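You operate a simulated robot arm through the tools that you are given. There is no shell and no other tool. Be economical: measure what you need, move in short steps, check, and stop when the job is done.

You are at the controls of a simulated robot arm. One attempt, no reset.

## Task
Put the scrub pad on top of the white paper roll.

The check looks at the end state, three seconds after you hand in, the way a careful person would. Anything else that was tipped, shoved, dropped, spilled or broken makes it a failure.

## Robot
A 6-joint arm with a two-finger parallel gripper, fixed in place. Base frame: the origin is at the foot of the arm, x ahead of it, y to its left, z up; the work surface is at about z = 0.05. Units: m, degrees, N and s.
With the tool pointing down near the work surface it reaches from about 0.16 to 0.58 m from the base axis. Its first joint turns from -66.0 to 66.0 degrees. Payload 2.1 kg.
Tool frame: the origin (TCP) lies between the finger pads and is the grasp point; the fingertips stand 0.03 m ahead of it; z points along the fingers, y is the line along which they close. The gripper opens to 0.094 m. The fingers are 0.028 m wide and 0.01 m thick; the gripper's body (0.05 by 0.096 m) begins 0.055 m behind the TCP.
Orientation is that of the tool frame in the base frame, as a unit quaternion [w, x, y, z]. With the fingers straight down and closing along the base's y, the tool's x points along the base's -x, its y along +y and its z along -z.

## Interface
- The arm moves only by the tool arm_command. Its argument "motion" is one flat list of numbers, 7 for each row, row after row: the shift along the base's x, y, z in mm, then the turn, a rotation vector about the base's x, y, z in rad, then the gripper command, from -1 (shut) to 1 (fully open), values between in proportion. In form: [dx, dy, dz, wx, wy, wz, grip, dx, dy, dz, wx, wy, wz, grip, ...]. A call has 1 to 10 rows; each row shifts and turns the commanded pose from where the row before left it. Rows are played at 5 a second. More than 0.05 m and 8.6 degrees between two rows, or a gripper value outside its range, and nothing of the call is played. Where a pose cannot be reached the arm comes as near as it can. A force on the tool above 40 N (or 10 N above the force at the start of the call, whichever is more), or a blocked arm, ends the call early, and 0.2 s more pass. The fingers move at their own pace (about 0.072 m/s each) and stop on an object; they squeeze with about 21 N. The grip force told is the motor's: it shows also when the fingers shut on nothing. Time passes only in rows, and 0.2 s behind the last, so rows that do not move let the fingers close. It gives the time, the measured TCP pose, the force on the tool (base axes), the opening and the grip force at its end, in the units of the frame above (readings bear some noise), and new pictures: "views" is both (left out), scene, wrist or none.
- Cameras (640 x 400 px; columns grow to the right, rows downward): "scene" is fixed at [0.0773, -0.3882, 0.5022]; the picture's right is [0.66, -0.75, 0.00], its down [-0.36, -0.32, -0.87] and it looks along [0.65, 0.58, -0.49] (base axes); focal length 223 px, centre (320, 200). "wrist" rides on the gripper at [0.076, 0.014, -0.103] in the tool frame; the picture's right is [-0.18, 0.98, 0.00], its down [-0.75, -0.14, -0.64] and it looks along [-0.63, -0.12, 0.77] (tool axes); focal length 243 px, centre (320, 200). There is no depth. A picture from a camera that has moved, and an enlarged one, comes with that camera's place and axes in the base frame and with its lens. The place of the scene camera against the robot may be out by one fixed shift of up to 0.025 m in any direction.
- close_up(camera, box): a new picture of the part [left, top, right, bottom] of that camera's present view, enlarged. No time passes.
- sign_off(): hands the job in; it is judged then, once.

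Work in short steps. Places have to be worked out from the pictures, the camera data and where the tool is seen: move nearer, look again, correct. Check each grasp and each placing, and mend what went wrong. You have 90 turns and 170 pictures in all, those below and enlarged ones among them. Open the gripper and draw the arm clear of the work before you hand the job in, unless the task says otherwise; then end with one line.

The tools are called after "Emit:" as name(argument=value, ...) on one line, values as JSON. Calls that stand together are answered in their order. arm_command: Moves the arm, as the interface text tells. Its arguments: {"type":"object","properties":{"motion":{"type":"array","items":{"type":"number"}},"views":{"type":"string","enum":["both","scene","wrist","none"]}},"required":["motion"]} The other tools are called the same way: close_up (camera, box) takes an enlarged picture of a part of a camera's view; sign_off () hands the job in.

At the start:

```text
t: 0.0
position: [0.2941, -0.04, 0.4136]
tcp_rot: [0.0, 0.0, 1.0, 0.0]
ft_force: [-0.2, 0.8, 0.3]
finger_gap: 0.0939
grip_force: 0.1
```

scene: 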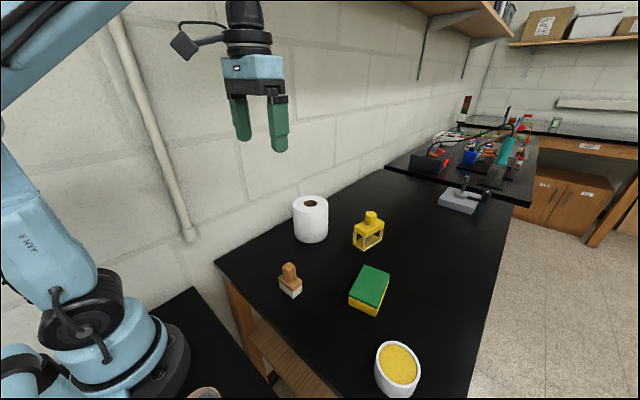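
wrist: 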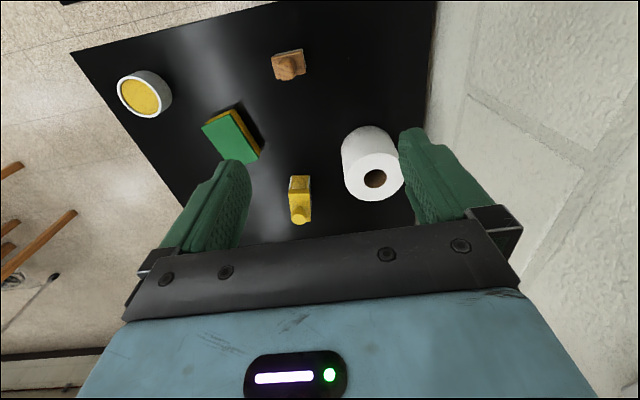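

The pad looks to be near (0.40, -0.235) and the roll near (0.485, 0.03). I'll take enlarged views to get their shape and orientation.

Emit:
close_up(camera="wrist", box=[180, 80, 300, 180])

Emit:
close_up(camera="scene", box=[270, 180, 430, 330])

```text
4.00 times, centred on (240, 130) of wrist
camera zoom: at [0.2168, -0.0255, 0.5168], right [0.18, 0.98, 0.0], down [0.75, -0.14, 0.64], along [0.63, -0.12, -0.77], focal length 970 px, centre (640, 480)
```

zoom: 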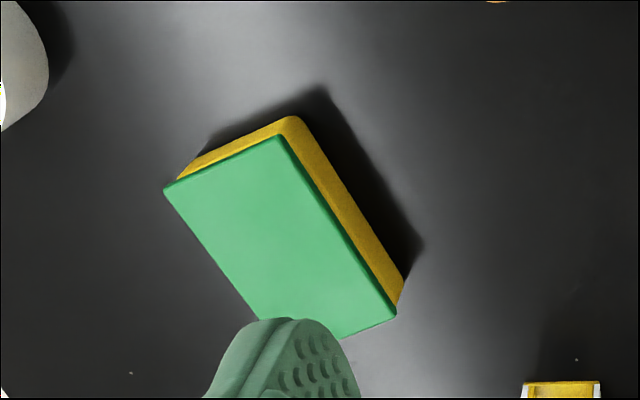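

```text
2.67 times, centred on (350, 255) of scene
camera zoom: at [0.0773, -0.3882, 0.5022], right [0.66, -0.75, 0.0], down [-0.36, -0.32, -0.87], along [0.65, 0.58, -0.49], focal length 594 px, centre (240, 53)
```

zoom: 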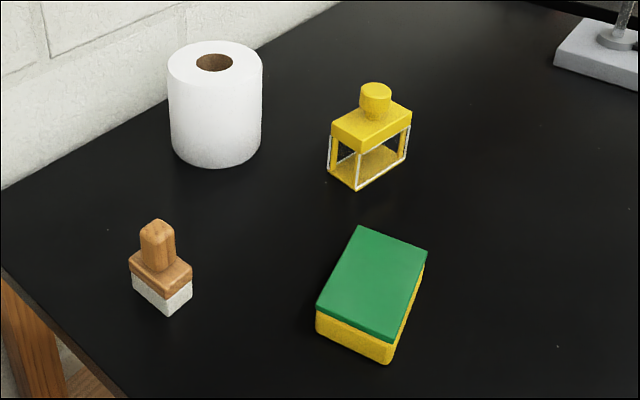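

The pad's corners in the wrist view give a size of about 65 × 98 mm, centred near (0.401, -0.235), with the long axis about 10.6° from x. I'll move closer, turn to match, and look again.

Emit:
arm_command(motion=[9, -31, -27, 0, 0, 0.031, 1, 9, -31, -27, 0, 0, 0.031, 1, 9, -31, -27, 0, 0, 0.031, 1, 9, -31, -27, 0, 0, 0.031, 1, 9, -31, -27, 0, 0, 0.031, 1, 9, -31, -27, 0, 0, 0.03, 1], views="both")

```text
t: 1.4
position: [0.3482, -0.2253, 0.2491]
tcp_rot: [0.0, -0.093, 0.996, 0.0]
ft_force: [-0.5, -0.4, 0.6]
finger_gap: 0.0939
grip_force: 0.2
camera wrist: at [0.2703, -0.2253, 0.3527], right [0.0, 1.0, 0.0], down [0.77, 0.0, 0.64], along [0.64, 0.0, -0.77], focal length 243 px, centre (320, 200)
```

scene: 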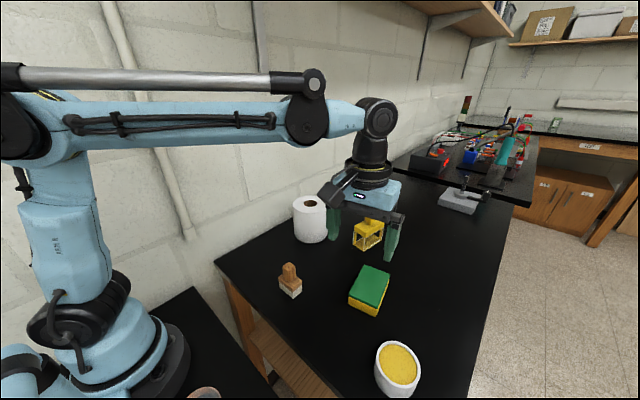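
wrist: 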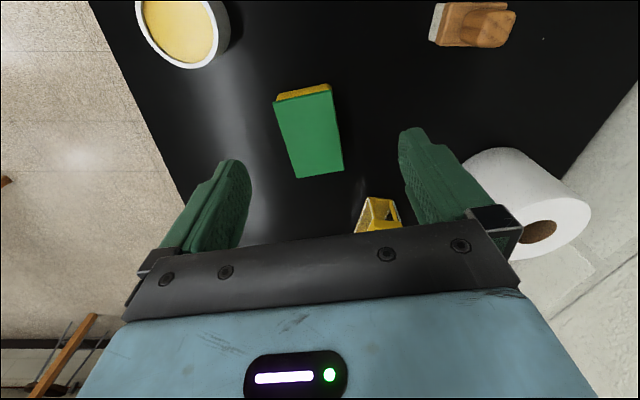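

This view agrees: pad centre (0.400, -0.235), top at about z = 0.085, and the yaw matches. I'll line up above it and come down partway.

Emit:
arm_command(motion=[26, -5, -20, 0, 0, 0, 1, 26, -5, -20, 0, 0, 0, 1, 0, 0, -25, 0, 0, 0, 1, 0, 0, -25, 0, 0, 0, 1, 0, 0, 0, 0, 0, 0, 1], views="both")

```text
t: 2.6
position: [0.4004, -0.2358, 0.1617]
tcp_rot: [0.0, -0.093, 0.996, -0.001]
ft_force: [-0.3, -0.7, 0.8]
finger_gap: 0.0938
grip_force: 0.0
camera wrist: at [0.3218, -0.235, 0.2651], right [0.0, 1.0, 0.0], down [0.77, 0.0, 0.64], along [0.64, 0.0, -0.77], focal length 243 px, centre (320, 200)
```

scene: 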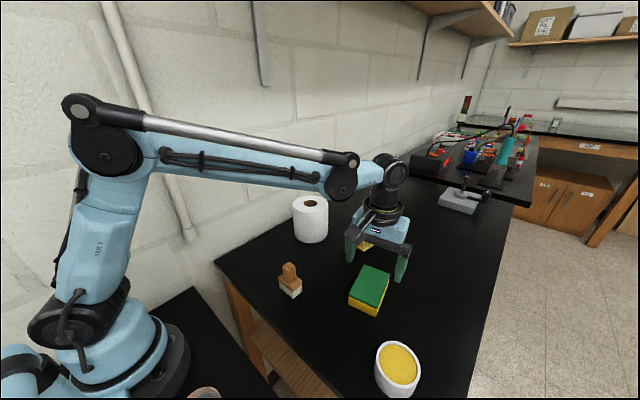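
wrist: 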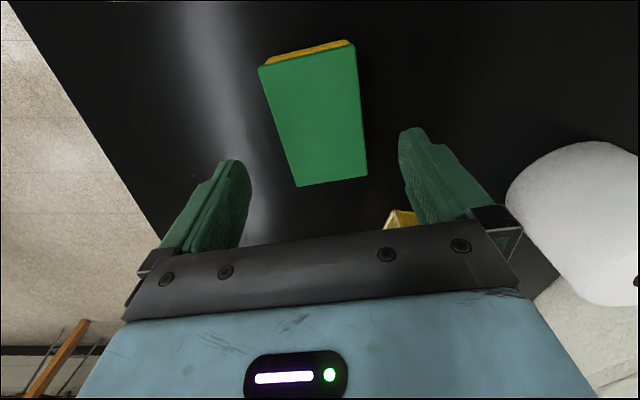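

The pad is centred between the fingers, at (0.400, -0.235). I'll go down to z ≈ 0.09, leaving the fingertips about 10 mm above the table, and then close.

Emit:
arm_command(motion=[0, 0, -24, 0, 0, 0, 1, 0, 0, -24, 0, 0, 0, 1, 0, 0, -23, 0, 0, 0, 1, 0, 0, 0, 0, 0, 0, 1], views="both")

```text
t: 3.6
position: [0.3994, -0.2358, 0.0904]
tcp_rot: [0.0, -0.092, 0.996, 0.0]
ft_force: [-0.1, -0.7, -0.1]
finger_gap: 0.094
grip_force: 0.1
camera wrist: at [0.3224, -0.2355, 0.195], right [0.0, 1.0, 0.0], down [0.77, 0.0, 0.64], along [0.64, 0.0, -0.77], focal length 243 px, centre (320, 200)
```

scene: 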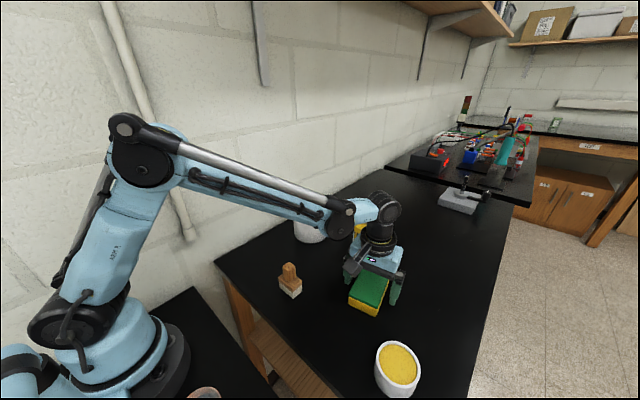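
wrist: 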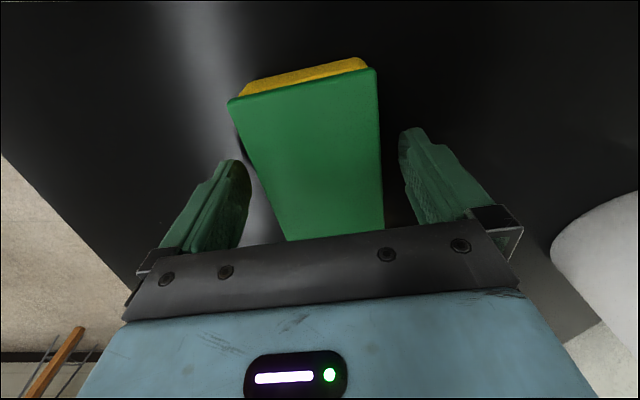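

The fingers are on either side of the pad with no contact yet, so I'll close them now.

Emit:
arm_command(motion=[0, 0, 0, 0, 0, 0, -1, 0, 0, 0, 0, 0, 0, -1, 0, 0, 0, 0, 0, 0, -1, 0, 0, 0, 0, 0, 0, -1], views="both")

```text
t: 4.6
position: [0.3999, -0.2373, 0.0923]
tcp_rot: [0.0, -0.092, 0.996, -0.001]
ft_force: [-0.4, 0.3, 35.4]
finger_gap: 0.0644
grip_force: 20.7
camera wrist: at [0.3224, -0.2355, 0.1961], right [0.0, 1.0, 0.0], down [0.77, 0.0, 0.64], along [0.64, 0.0, -0.77], focal length 243 px, centre (320, 200)
```

scene: 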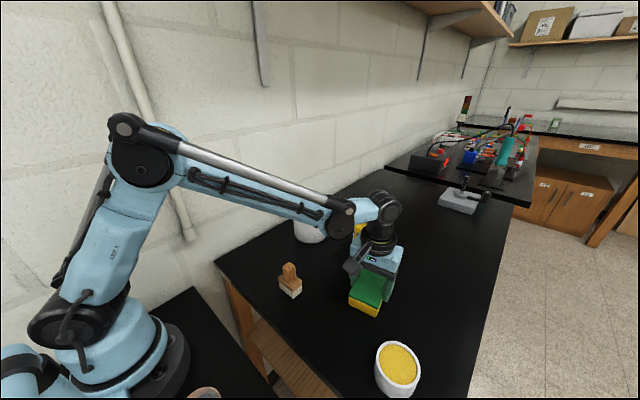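
wrist: 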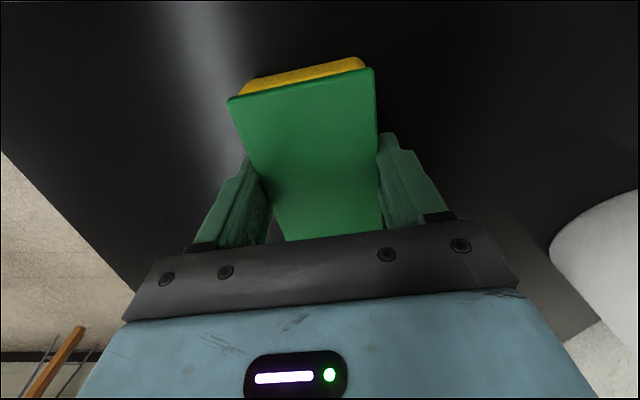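

The pad is held (gap 64 mm, 21 N), but there is an odd 35 N upward force on the tool. I'll lift gently and look at the grip and at where the fingertips sit against the pad's bottom.

Emit:
arm_command(motion=[0, 0, 10, 0, 0, 0, -1, 0, 0, 20, 0, 0, 0, -1, 0, 0, 40, 0, 0, 0, -1, 0, 0, 40, 0, 0, 0, -1, 0, 0, 40, 0, 0, 0, -1, 0, 0, 0, 0, 0, 0, -1], views="both")

Emit:
close_up(camera="scene", box=[280, 160, 440, 320])

```text
t: 6.0
position: [0.3997, -0.2387, 0.2397]
tcp_rot: [0.0, -0.093, 0.996, 0.0]
ft_force: [0.8, 0.7, 1.2]
finger_gap: 0.0
grip_force: 21.5
camera wrist: at [0.3219, -0.2379, 0.3443], right [0.0, 1.0, 0.0], down [0.77, 0.0, 0.64], along [0.64, 0.0, -0.77], focal length 243 px, centre (320, 200)
```

scene: 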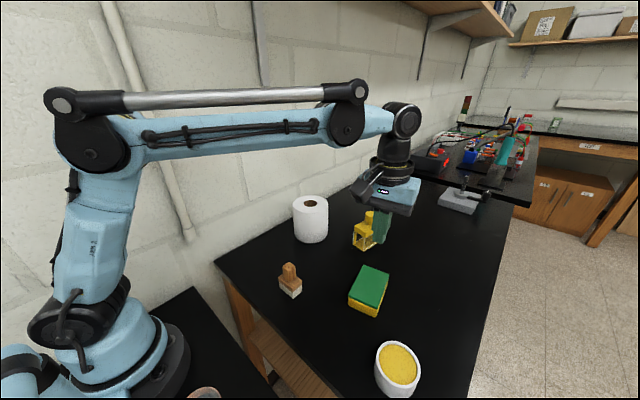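
wrist: 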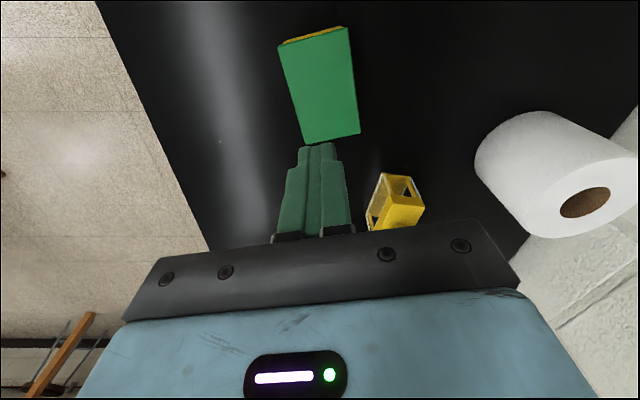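

```text
2.50 times, centred on (360, 240) of scene
camera zoom: at [0.0773, -0.3882, 0.5022], right [0.66, -0.75, 0.0], down [-0.36, -0.32, -0.87], along [0.65, 0.58, -0.49], focal length 557 px, centre (220, 100)
```

zoom: 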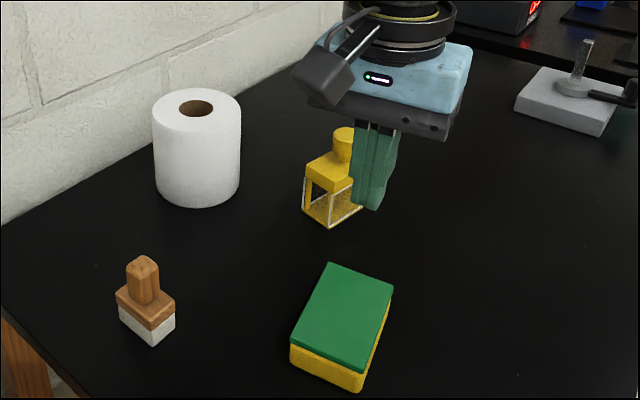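

The fingers shut on nothing and slipped off. The pad is still in the same place at about (0.398, -0.235), so I'll look closely at its side profile.

Emit:
close_up(camera="scene", box=[340, 255, 400, 325])

Emit:
close_up(camera="wrist", box=[250, 10, 390, 160])

```text
5.71 times, centred on (370, 290) of scene
camera zoom: at [0.0773, -0.3882, 0.5022], right [0.66, -0.75, 0.0], down [-0.36, -0.32, -0.87], along [0.65, 0.58, -0.49], focal length 1274 px, centre (34, -314)
```

zoom: 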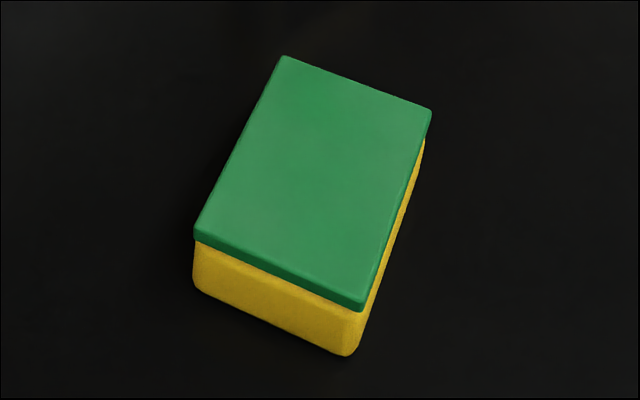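

```text
2.67 times, centred on (320, 85) of wrist
camera zoom: at [0.3219, -0.2379, 0.3443], right [0.0, 1.0, 0.0], down [0.77, 0.0, 0.64], along [0.64, 0.0, -0.77], focal length 647 px, centre (320, 507)
```

zoom: 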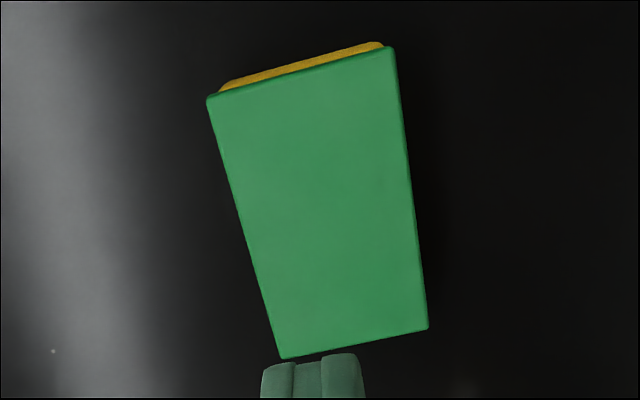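

The green top slightly overhangs the yellow body. Before regrasping I'll find out where the 35 N came from by setting the fingers to a 66 mm gap in free air and checking whether the tips move forward.

Emit:
arm_command(motion=[0, 0, 0, 0, 0, 0, 0.45, 0, 0, 0, 0, 0, 0, 0.45, 0, 0, 0, 0, 0, 0, 0.45, 0, 0, 0, 0, 0, 0, 0.45], views="both")

Emit:
close_up(camera="scene", box=[340, 160, 420, 260])

```text
t: 7.0
position: [0.3997, -0.2375, 0.2403]
tcp_rot: [0.0, -0.092, 0.996, 0.0]
ft_force: [-0.5, -0.7, 0.2]
finger_gap: 0.0681
grip_force: 0.1
camera wrist: at [0.322, -0.2379, 0.3438], right [0.0, 1.0, 0.0], down [0.77, 0.0, 0.64], along [0.64, 0.0, -0.77], focal length 243 px, centre (320, 200)
```

scene: 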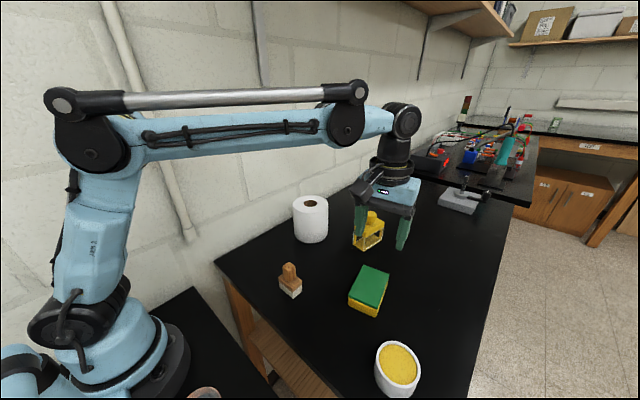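
wrist: 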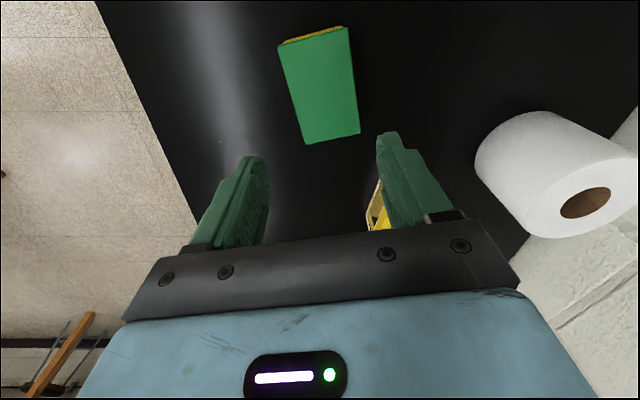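

```text
4.00 times, centred on (380, 210) of scene
camera zoom: at [0.0773, -0.3882, 0.5022], right [0.66, -0.75, 0.0], down [-0.36, -0.32, -0.87], along [0.65, 0.58, -0.49], focal length 892 px, centre (80, 160)
```

zoom: 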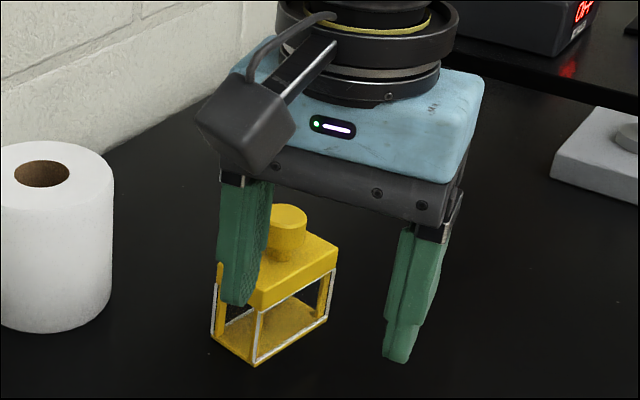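

The finger motion is straight, so the tips don't move forward. The earlier force most likely came from wedging on the pad's edge with too shallow a hold. The pad's yaw now reads about 12.7°, so I'll correct that and go deeper, to z = 0.084 with tips about 4 mm above the table. I'll look before closing.

Emit:
arm_command(motion=[0, 0, 0, 0, 0, 0.035, 1, 0, 1, -30, 0, 0, 0, 1, 0, 0, -40, 0, 0, 0, 1, 0, 0, -40, 0, 0, 0, 1, 0, 0, -30, 0, 0, 0, 1, 0, 0, -10, 0, 0, 0, 1, 0, 0, -6, 0, 0, 0, 1, 0, 0, 0, 0, 0, 0, 1], views="wrist")

Emit:
close_up(camera="scene", box=[330, 230, 430, 330])

```text
t: 8.8
position: [0.399, -0.2333, 0.0832]
tcp_rot: [0.0, -0.11, 0.994, 0.001]
ft_force: [0.4, 0.3, -1.2]
finger_gap: 0.0941
grip_force: 0.0
camera wrist: at [0.3221, -0.2366, 0.187], right [-0.03, 1.0, 0.0], down [0.77, 0.03, 0.64], along [0.64, 0.02, -0.77], focal length 243 px, centre (320, 200)
```

wrist: 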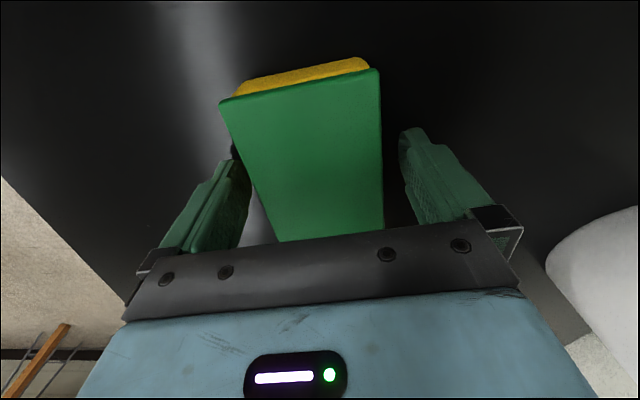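

```text
4.00 times, centred on (380, 280) of scene
camera zoom: at [0.0773, -0.3882, 0.5022], right [0.66, -0.75, 0.0], down [-0.36, -0.32, -0.87], along [0.65, 0.58, -0.49], focal length 892 px, centre (80, -120)
```

zoom: 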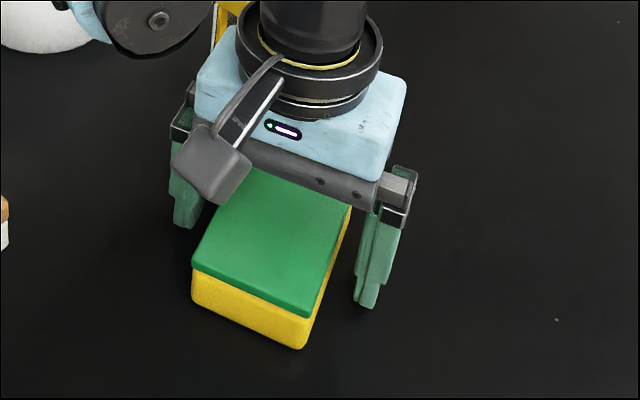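

The fingers are well down beside the pad with no contact. I'll close them while holding position, then check the force and the picture.

Emit:
arm_command(motion=[0, 0, 0, 0, 0, 0, 0.4, 0, 0, 0, 0, 0, 0, 0.2, 0, 0, 0, 0, 0, 0, 0.2], views="wrist")

Emit:
close_up(camera="scene", box=[330, 230, 430, 330])

```text
t: 9.6
position: [0.4008, -0.2347, 0.0836]
tcp_rot: [0.0, -0.109, 0.994, 0.0]
ft_force: [-1.4, -0.3, -0.9]
finger_gap: 0.0685
grip_force: 20.1
camera wrist: at [0.3222, -0.2366, 0.1873], right [-0.03, 1.0, 0.0], down [0.77, 0.03, 0.64], along [0.64, 0.02, -0.77], focal length 243 px, centre (320, 200)
```

wrist: 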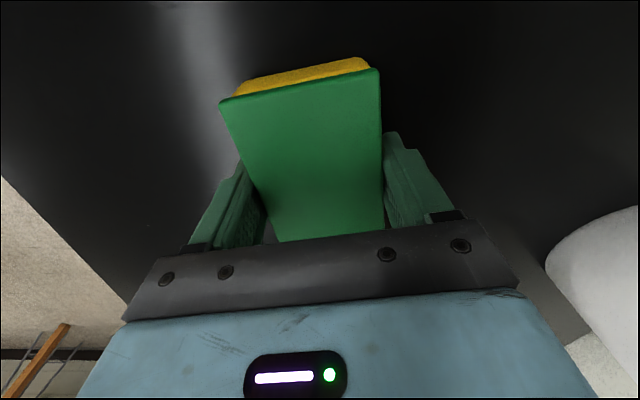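

```text
4.00 times, centred on (380, 280) of scene
camera zoom: at [0.0773, -0.3882, 0.5022], right [0.66, -0.75, 0.0], down [-0.36, -0.32, -0.87], along [0.65, 0.58, -0.49], focal length 892 px, centre (80, -120)
```

zoom: 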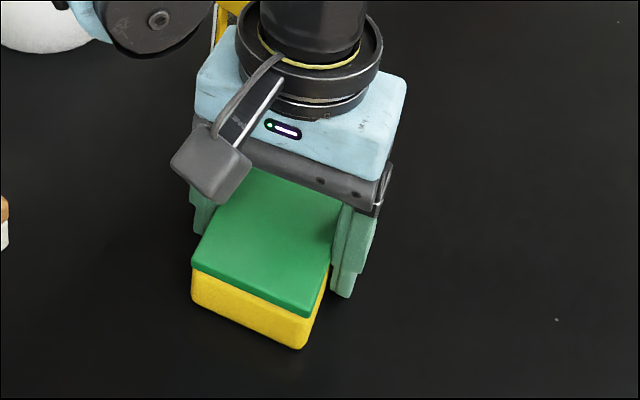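

The fingers are now holding at 68.5 mm with 20 N and no vertical force, so the earlier 64 mm was a slip over the edge. I'll lift slowly and check.

Emit:
arm_command(motion=[0, 0, 0, 0, 0, 0, 0.0, 0, 0, 4, 0, 0, 0, 0.0, 0, 0, 5, 0, 0, 0, 0.0, 0, 0, 6, 0, 0, 0, 0.0, 0, 0, 0, 0, 0, 0, 0], views="wrist")

Emit:
close_up(camera="scene", box=[330, 230, 430, 330])

```text
t: 10.8
position: [0.3985, -0.2351, 0.0982]
tcp_rot: [0.0, -0.11, 0.994, 0.0]
ft_force: [-0.1, 0.1, -0.5]
finger_gap: 0.0686
grip_force: 20.7
camera wrist: at [0.3215, -0.2374, 0.2019], right [-0.03, 1.0, 0.0], down [0.77, 0.03, 0.64], along [0.64, 0.02, -0.77], focal length 243 px, centre (320, 200)
```

wrist: 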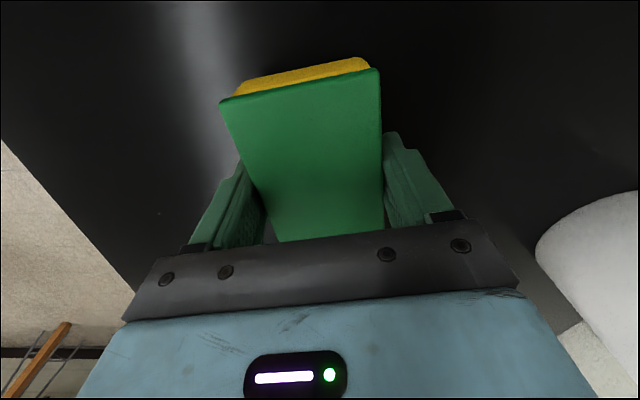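

```text
4.00 times, centred on (380, 280) of scene
camera zoom: at [0.0773, -0.3882, 0.5022], right [0.66, -0.75, 0.0], down [-0.36, -0.32, -0.87], along [0.65, 0.58, -0.49], focal length 892 px, centre (80, -120)
```

zoom: 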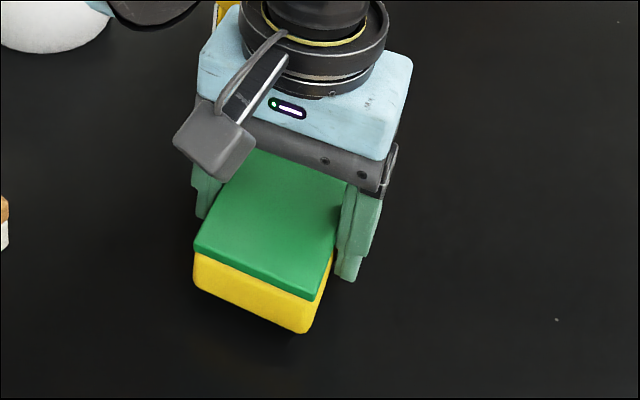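

The pad is held and moves with the tool. Its bottom is about 33–34 mm below the TCP. I'll lift high and move towards the roll to measure it.

Emit:
arm_command(motion=[0, 0, 30, 0, 0, 0, 0, 0, 0, 40, 0, 0, 0, 0, 0, 0, 40, 0, 0, 0, 0, 0, 0, 40, 0, 0, 0, 0, 0, 10, 40, 0, 0, 0, 0, 0, 30, 10, 0, 0, 0, 0, 0, 30, 0, 0, 0, 0, 0, 0, 30, 0, 0, 0, 0, 0, 0, 0, 0, 0, 0, 0, 0], views="both")

```text
t: 12.8
position: [0.3999, -0.1338, 0.2976]
tcp_rot: [0.0, -0.111, 0.994, 0.0]
ft_force: [0.7, 0.0, -0.4]
finger_gap: 0.0687
grip_force: 21.0
camera wrist: at [0.3219, -0.1361, 0.402], right [-0.03, 1.0, 0.0], down [0.77, 0.03, 0.64], along [0.64, 0.02, -0.77], focal length 243 px, centre (320, 200)
```

scene: 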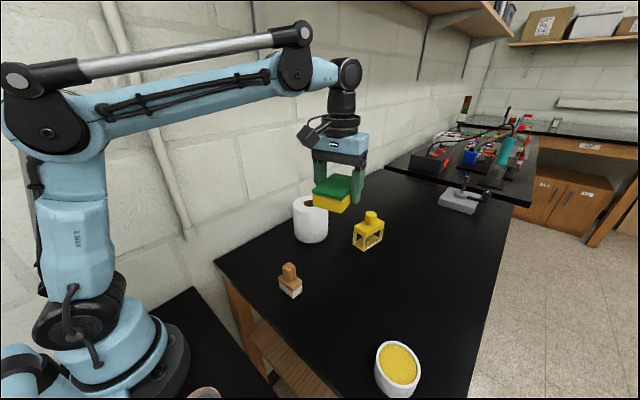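
wrist: 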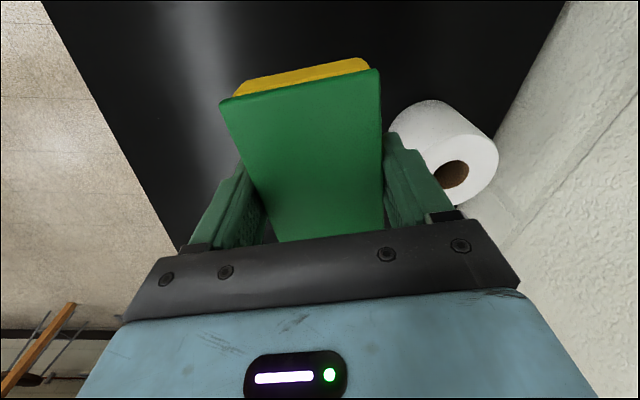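

Four views agree on the roll's top centre: about (0.478, 0.025, 0.16), with a radius of about 56 mm. I'll move above it at this height and then partway down.

Emit:
arm_command(motion=[15, 31, 0, 0, 0, 0, 0, 16, 32, 0, 0, 0, 0, 0, 16, 32, 0, 0, 0, 0, 0, 16, 32, 0, 0, 0, 0, 0, 16, 32, 0, 0, 0, 0, 0, 0, 0, -30, 0, 0, 0, 0, 0, 0, -30, 0, 0, 0, 0, 0, 0, 0, 0, 0, 0, 0], views="both")

Emit:
close_up(camera="scene", box=[250, 140, 380, 260])

```text
t: 14.6
position: [0.4782, 0.0251, 0.2383]
tcp_rot: [0.001, -0.11, 0.994, 0.001]
ft_force: [-0.1, 0.4, -0.6]
finger_gap: 0.0685
grip_force: 20.9
camera wrist: at [0.3995, 0.0228, 0.3413], right [-0.03, 1.0, 0.0], down [0.77, 0.03, 0.64], along [0.64, 0.02, -0.77], focal length 243 px, centre (320, 200)
```

scene: 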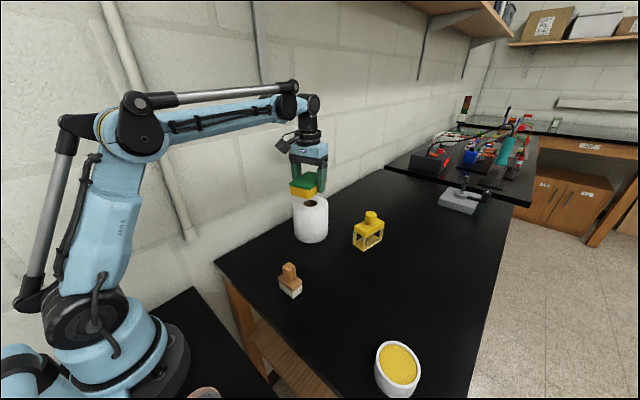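
wrist: 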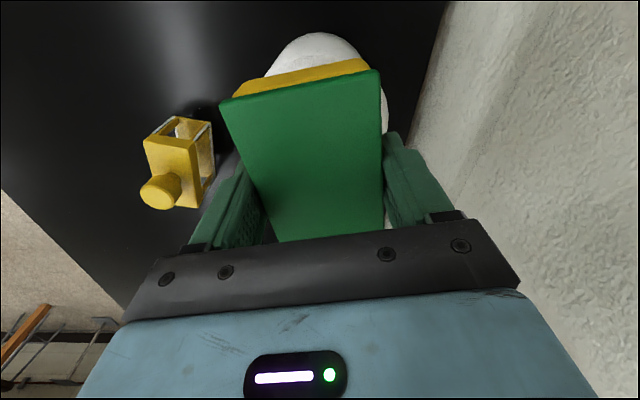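

```text
3.33 times, centred on (315, 200) of scene
camera zoom: at [0.0773, -0.3882, 0.5022], right [0.66, -0.75, 0.0], down [-0.36, -0.32, -0.87], along [0.65, 0.58, -0.49], focal length 743 px, centre (337, 200)
```

zoom: 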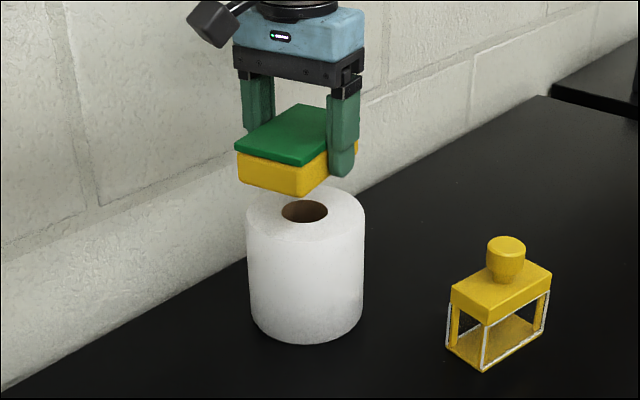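

Allowing for perspective, the pad and roll line up: pad centre about (0.480, 0.025) against the roll at (0.478, 0.025). I'll lower to just above contact.

Emit:
arm_command(motion=[0, 0, -20, 0, 0, 0, 0, 0, 0, -12, 0, 0, 0, 0, 0, 0, -4, 0, 0, 0, 0, 0, 0, 0, 0, 0, 0, 0], views="none")

Emit:
close_up(camera="scene", box=[265, 150, 345, 250])

```text
t: 15.6
position: [0.4786, 0.0247, 0.2022]
tcp_rot: [0.0, -0.109, 0.994, 0.0]
ft_force: [0.7, -0.5, -0.5]
finger_gap: 0.0685
grip_force: 21.2
```

```text
4.00 times, centred on (305, 200) of scene
camera zoom: at [0.0773, -0.3882, 0.5022], right [0.66, -0.75, 0.0], down [-0.36, -0.32, -0.87], along [0.65, 0.58, -0.49], focal length 892 px, centre (380, 200)
```

zoom: 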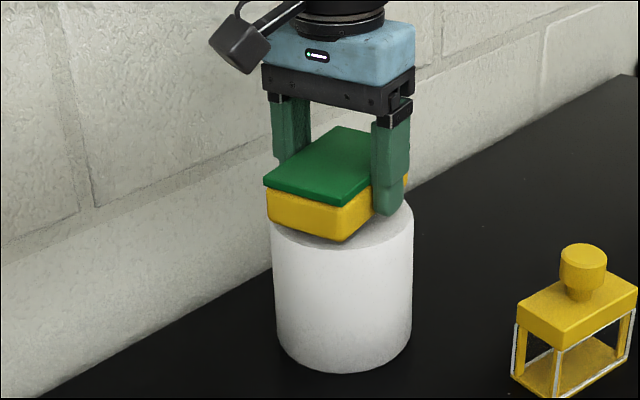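

The pad hovers a few mm above the roll and sits centred. I'll lower in small steps and watch the force.

Emit:
arm_command(motion=[0, 0, -2, 0, 0, 0, 0, 0, 0, -2, 0, 0, 0, 0, 0, 0, 0, 0, 0, 0, 0], views="none")

```text
t: 16.4
position: [0.4775, 0.0253, 0.197]
tcp_rot: [0.0, -0.11, 0.994, 0.0]
ft_force: [1.0, -1.2, -1.1]
finger_gap: 0.0684
grip_force: 21.4
```

No contact yet, so I'll keep going down in 1 mm steps.

Emit:
arm_command(motion=[0, 0, -1, 0, 0, 0, 0, 0, 0, -1, 0, 0, 0, 0, 0, 0, 0, 0, 0, 0, 0], views="none")

Emit:
close_up(camera="scene", box=[275, 170, 335, 230])

```text
t: 17.2
position: [0.4775, 0.0239, 0.1972]
tcp_rot: [0.0, -0.11, 0.994, 0.0]
ft_force: [-0.6, 0.3, -0.9]
finger_gap: 0.0687
grip_force: 20.8
```

```text
6.67 times, centred on (305, 200) of scene
camera zoom: at [0.0773, -0.3882, 0.5022], right [0.66, -0.75, 0.0], down [-0.36, -0.32, -0.87], along [0.65, 0.58, -0.49], focal length 1486 px, centre (420, 200)
```

zoom: 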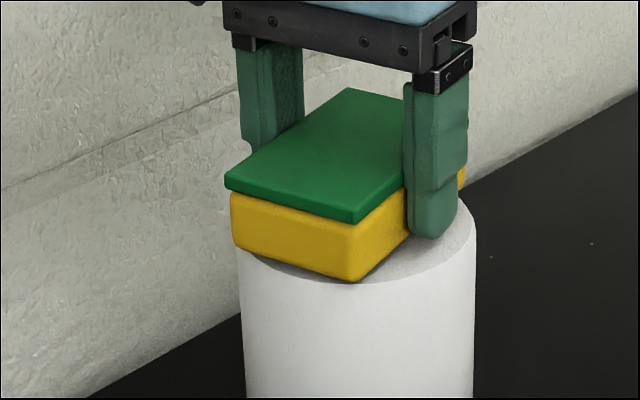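

The gap is almost closed and there is still no contact force. I'll continue.

Emit:
arm_command(motion=[0, 0, -1, 0, 0, 0, 0, 0, 0, -1, 0, 0, 0, 0, 0, 0, 0, 0, 0, 0, 0], views="none")

```text
t: 18.0
position: [0.4784, 0.0244, 0.1948]
tcp_rot: [0.0, -0.11, 0.994, 0.0]
ft_force: [0.4, 0.3, -1.3]
finger_gap: 0.0686
grip_force: 21.0
```

Still free, so another 2 mm.

Emit:
arm_command(motion=[0, 0, -1, 0, 0, 0, 0, 0, 0, -1, 0, 0, 0, 0, 0, 0, 0, 0, 0, 0, 0], views="none")

Emit:
close_up(camera="scene", box=[275, 170, 335, 230])

```text
t: 18.8
position: [0.4781, 0.0236, 0.1938]
tcp_rot: [0.0, -0.11, 0.994, 0.0]
ft_force: [-0.4, -0.5, 5.9]
finger_gap: 0.0684
grip_force: 20.9
```

```text
6.67 times, centred on (305, 200) of scene
camera zoom: at [0.0772, -0.3882, 0.5022], right [0.66, -0.75, 0.0], down [-0.36, -0.32, -0.87], along [0.65, 0.58, -0.49], focal length 1486 px, centre (420, 200)
```

zoom: 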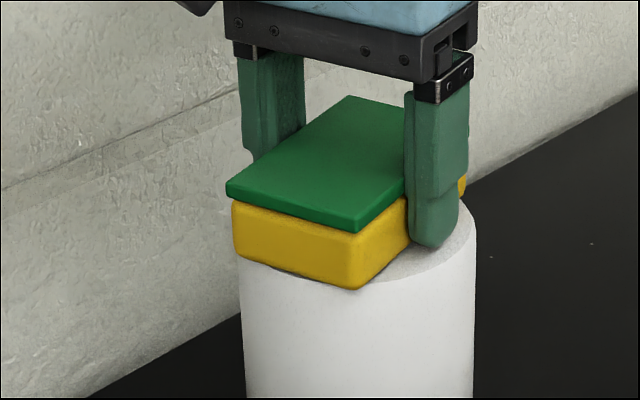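

Contact at about 6 N, with the pad resting on the roll. I'll release gently while holding position.

Emit:
arm_command(motion=[0, 0, 0, 0, 0, 0, 0.5, 0, 0, 0, 0, 0, 0, 0.65, 0, 0, 0, 0, 0, 0, 0.8, 0, 0, 0, 0, 0, 0, 0.9], views="wrist")

Emit:
close_up(camera="scene", box=[265, 150, 345, 250])

```text
t: 19.8
position: [0.4777, 0.0251, 0.1937]
tcp_rot: [0.0, -0.11, 0.994, 0.0]
ft_force: [-0.1, -0.2, -0.1]
finger_gap: 0.0892
grip_force: 0.1
camera wrist: at [0.4005, 0.0213, 0.297], right [-0.03, 1.0, 0.0], down [0.77, 0.03, 0.64], along [0.64, 0.02, -0.77], focal length 243 px, centre (320, 200)
```

wrist: 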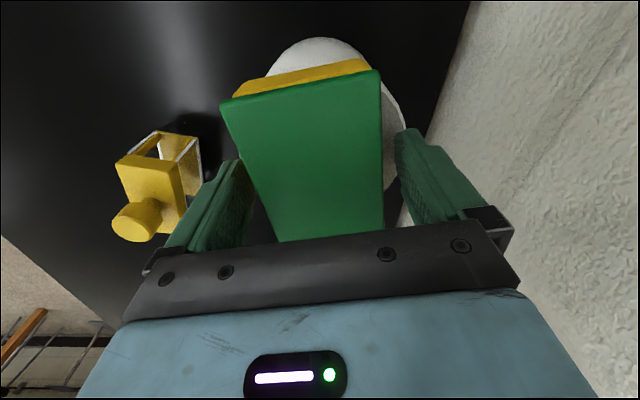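

```text
4.00 times, centred on (305, 200) of scene
camera zoom: at [0.0773, -0.3882, 0.5022], right [0.66, -0.75, 0.0], down [-0.36, -0.32, -0.87], along [0.65, 0.58, -0.49], focal length 892 px, centre (380, 200)
```

zoom: 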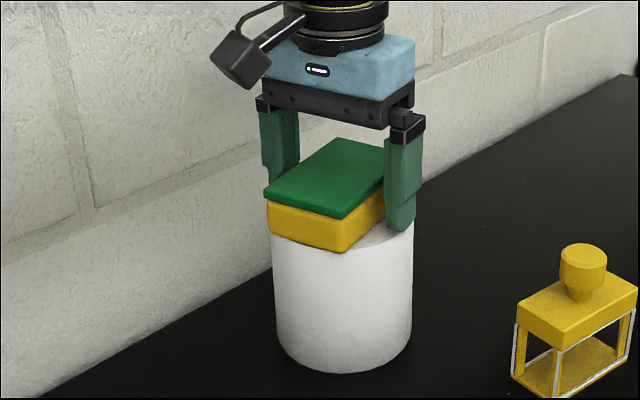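

The pad is released and resting flat on the roll. I'll go straight up and then draw back.

Emit:
arm_command(motion=[0, 0, 15, 0, 0, 0, 0.9, 0, 0, 30, 0, 0, 0, 0.9, 0, 0, 40, 0, 0, 0, 0.9, 0, 0, 40, 0, 0, 0, 0.9, -20, -10, 40, 0, 0, 0, 0.9, -40, -20, 10, 0, 0, 0, 0.9, -40, -20, 0, 0, 0, 0, 0.9, -40, -20, 0, 0, 0, 0, 0.9, 0, 0, 0, 0, 0, 0, 0.9], views="both")

Emit:
close_up(camera="scene", box=[265, 150, 345, 250])

```text
t: 21.8
position: [0.3388, -0.0469, 0.3674]
tcp_rot: [0.0, -0.11, 0.994, 0.0]
ft_force: [0.3, -0.2, -1.4]
finger_gap: 0.0893
grip_force: 0.0
camera wrist: at [0.2602, -0.0499, 0.4709], right [-0.04, 1.0, 0.0], down [0.77, 0.03, 0.64], along [0.64, 0.02, -0.77], focal length 243 px, centre (320, 200)
```

scene: 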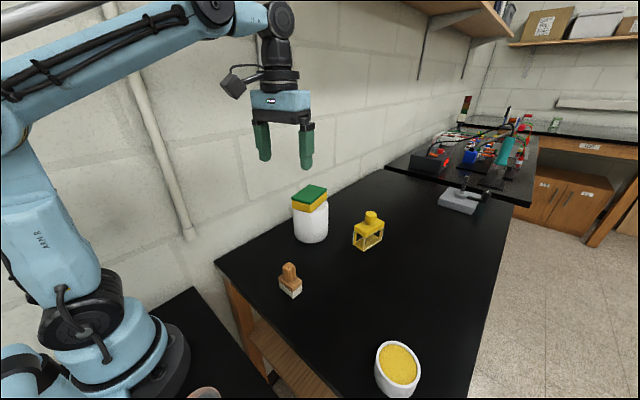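
wrist: 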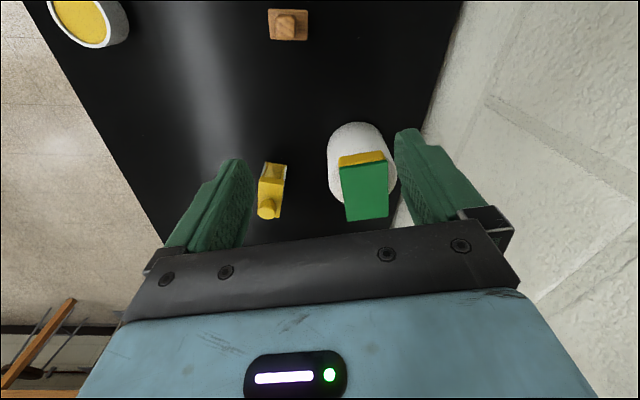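

```text
4.00 times, centred on (305, 200) of scene
camera zoom: at [0.0772, -0.3882, 0.5022], right [0.66, -0.75, 0.0], down [-0.36, -0.32, -0.87], along [0.65, 0.58, -0.49], focal length 892 px, centre (380, 200)
```

zoom: 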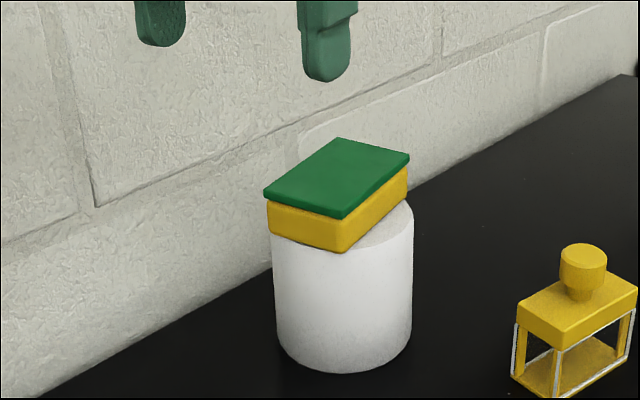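

The pad lies flat and steady on the roll, nothing else has moved, and the arm is clear with the gripper open. Handing in.

Emit:
sign_off()

```text
The job is handed in.
```

The scrub pad is lying flat on top of the white paper roll; in the last pictures nothing else had moved, and the arm is clear with the gripper open.
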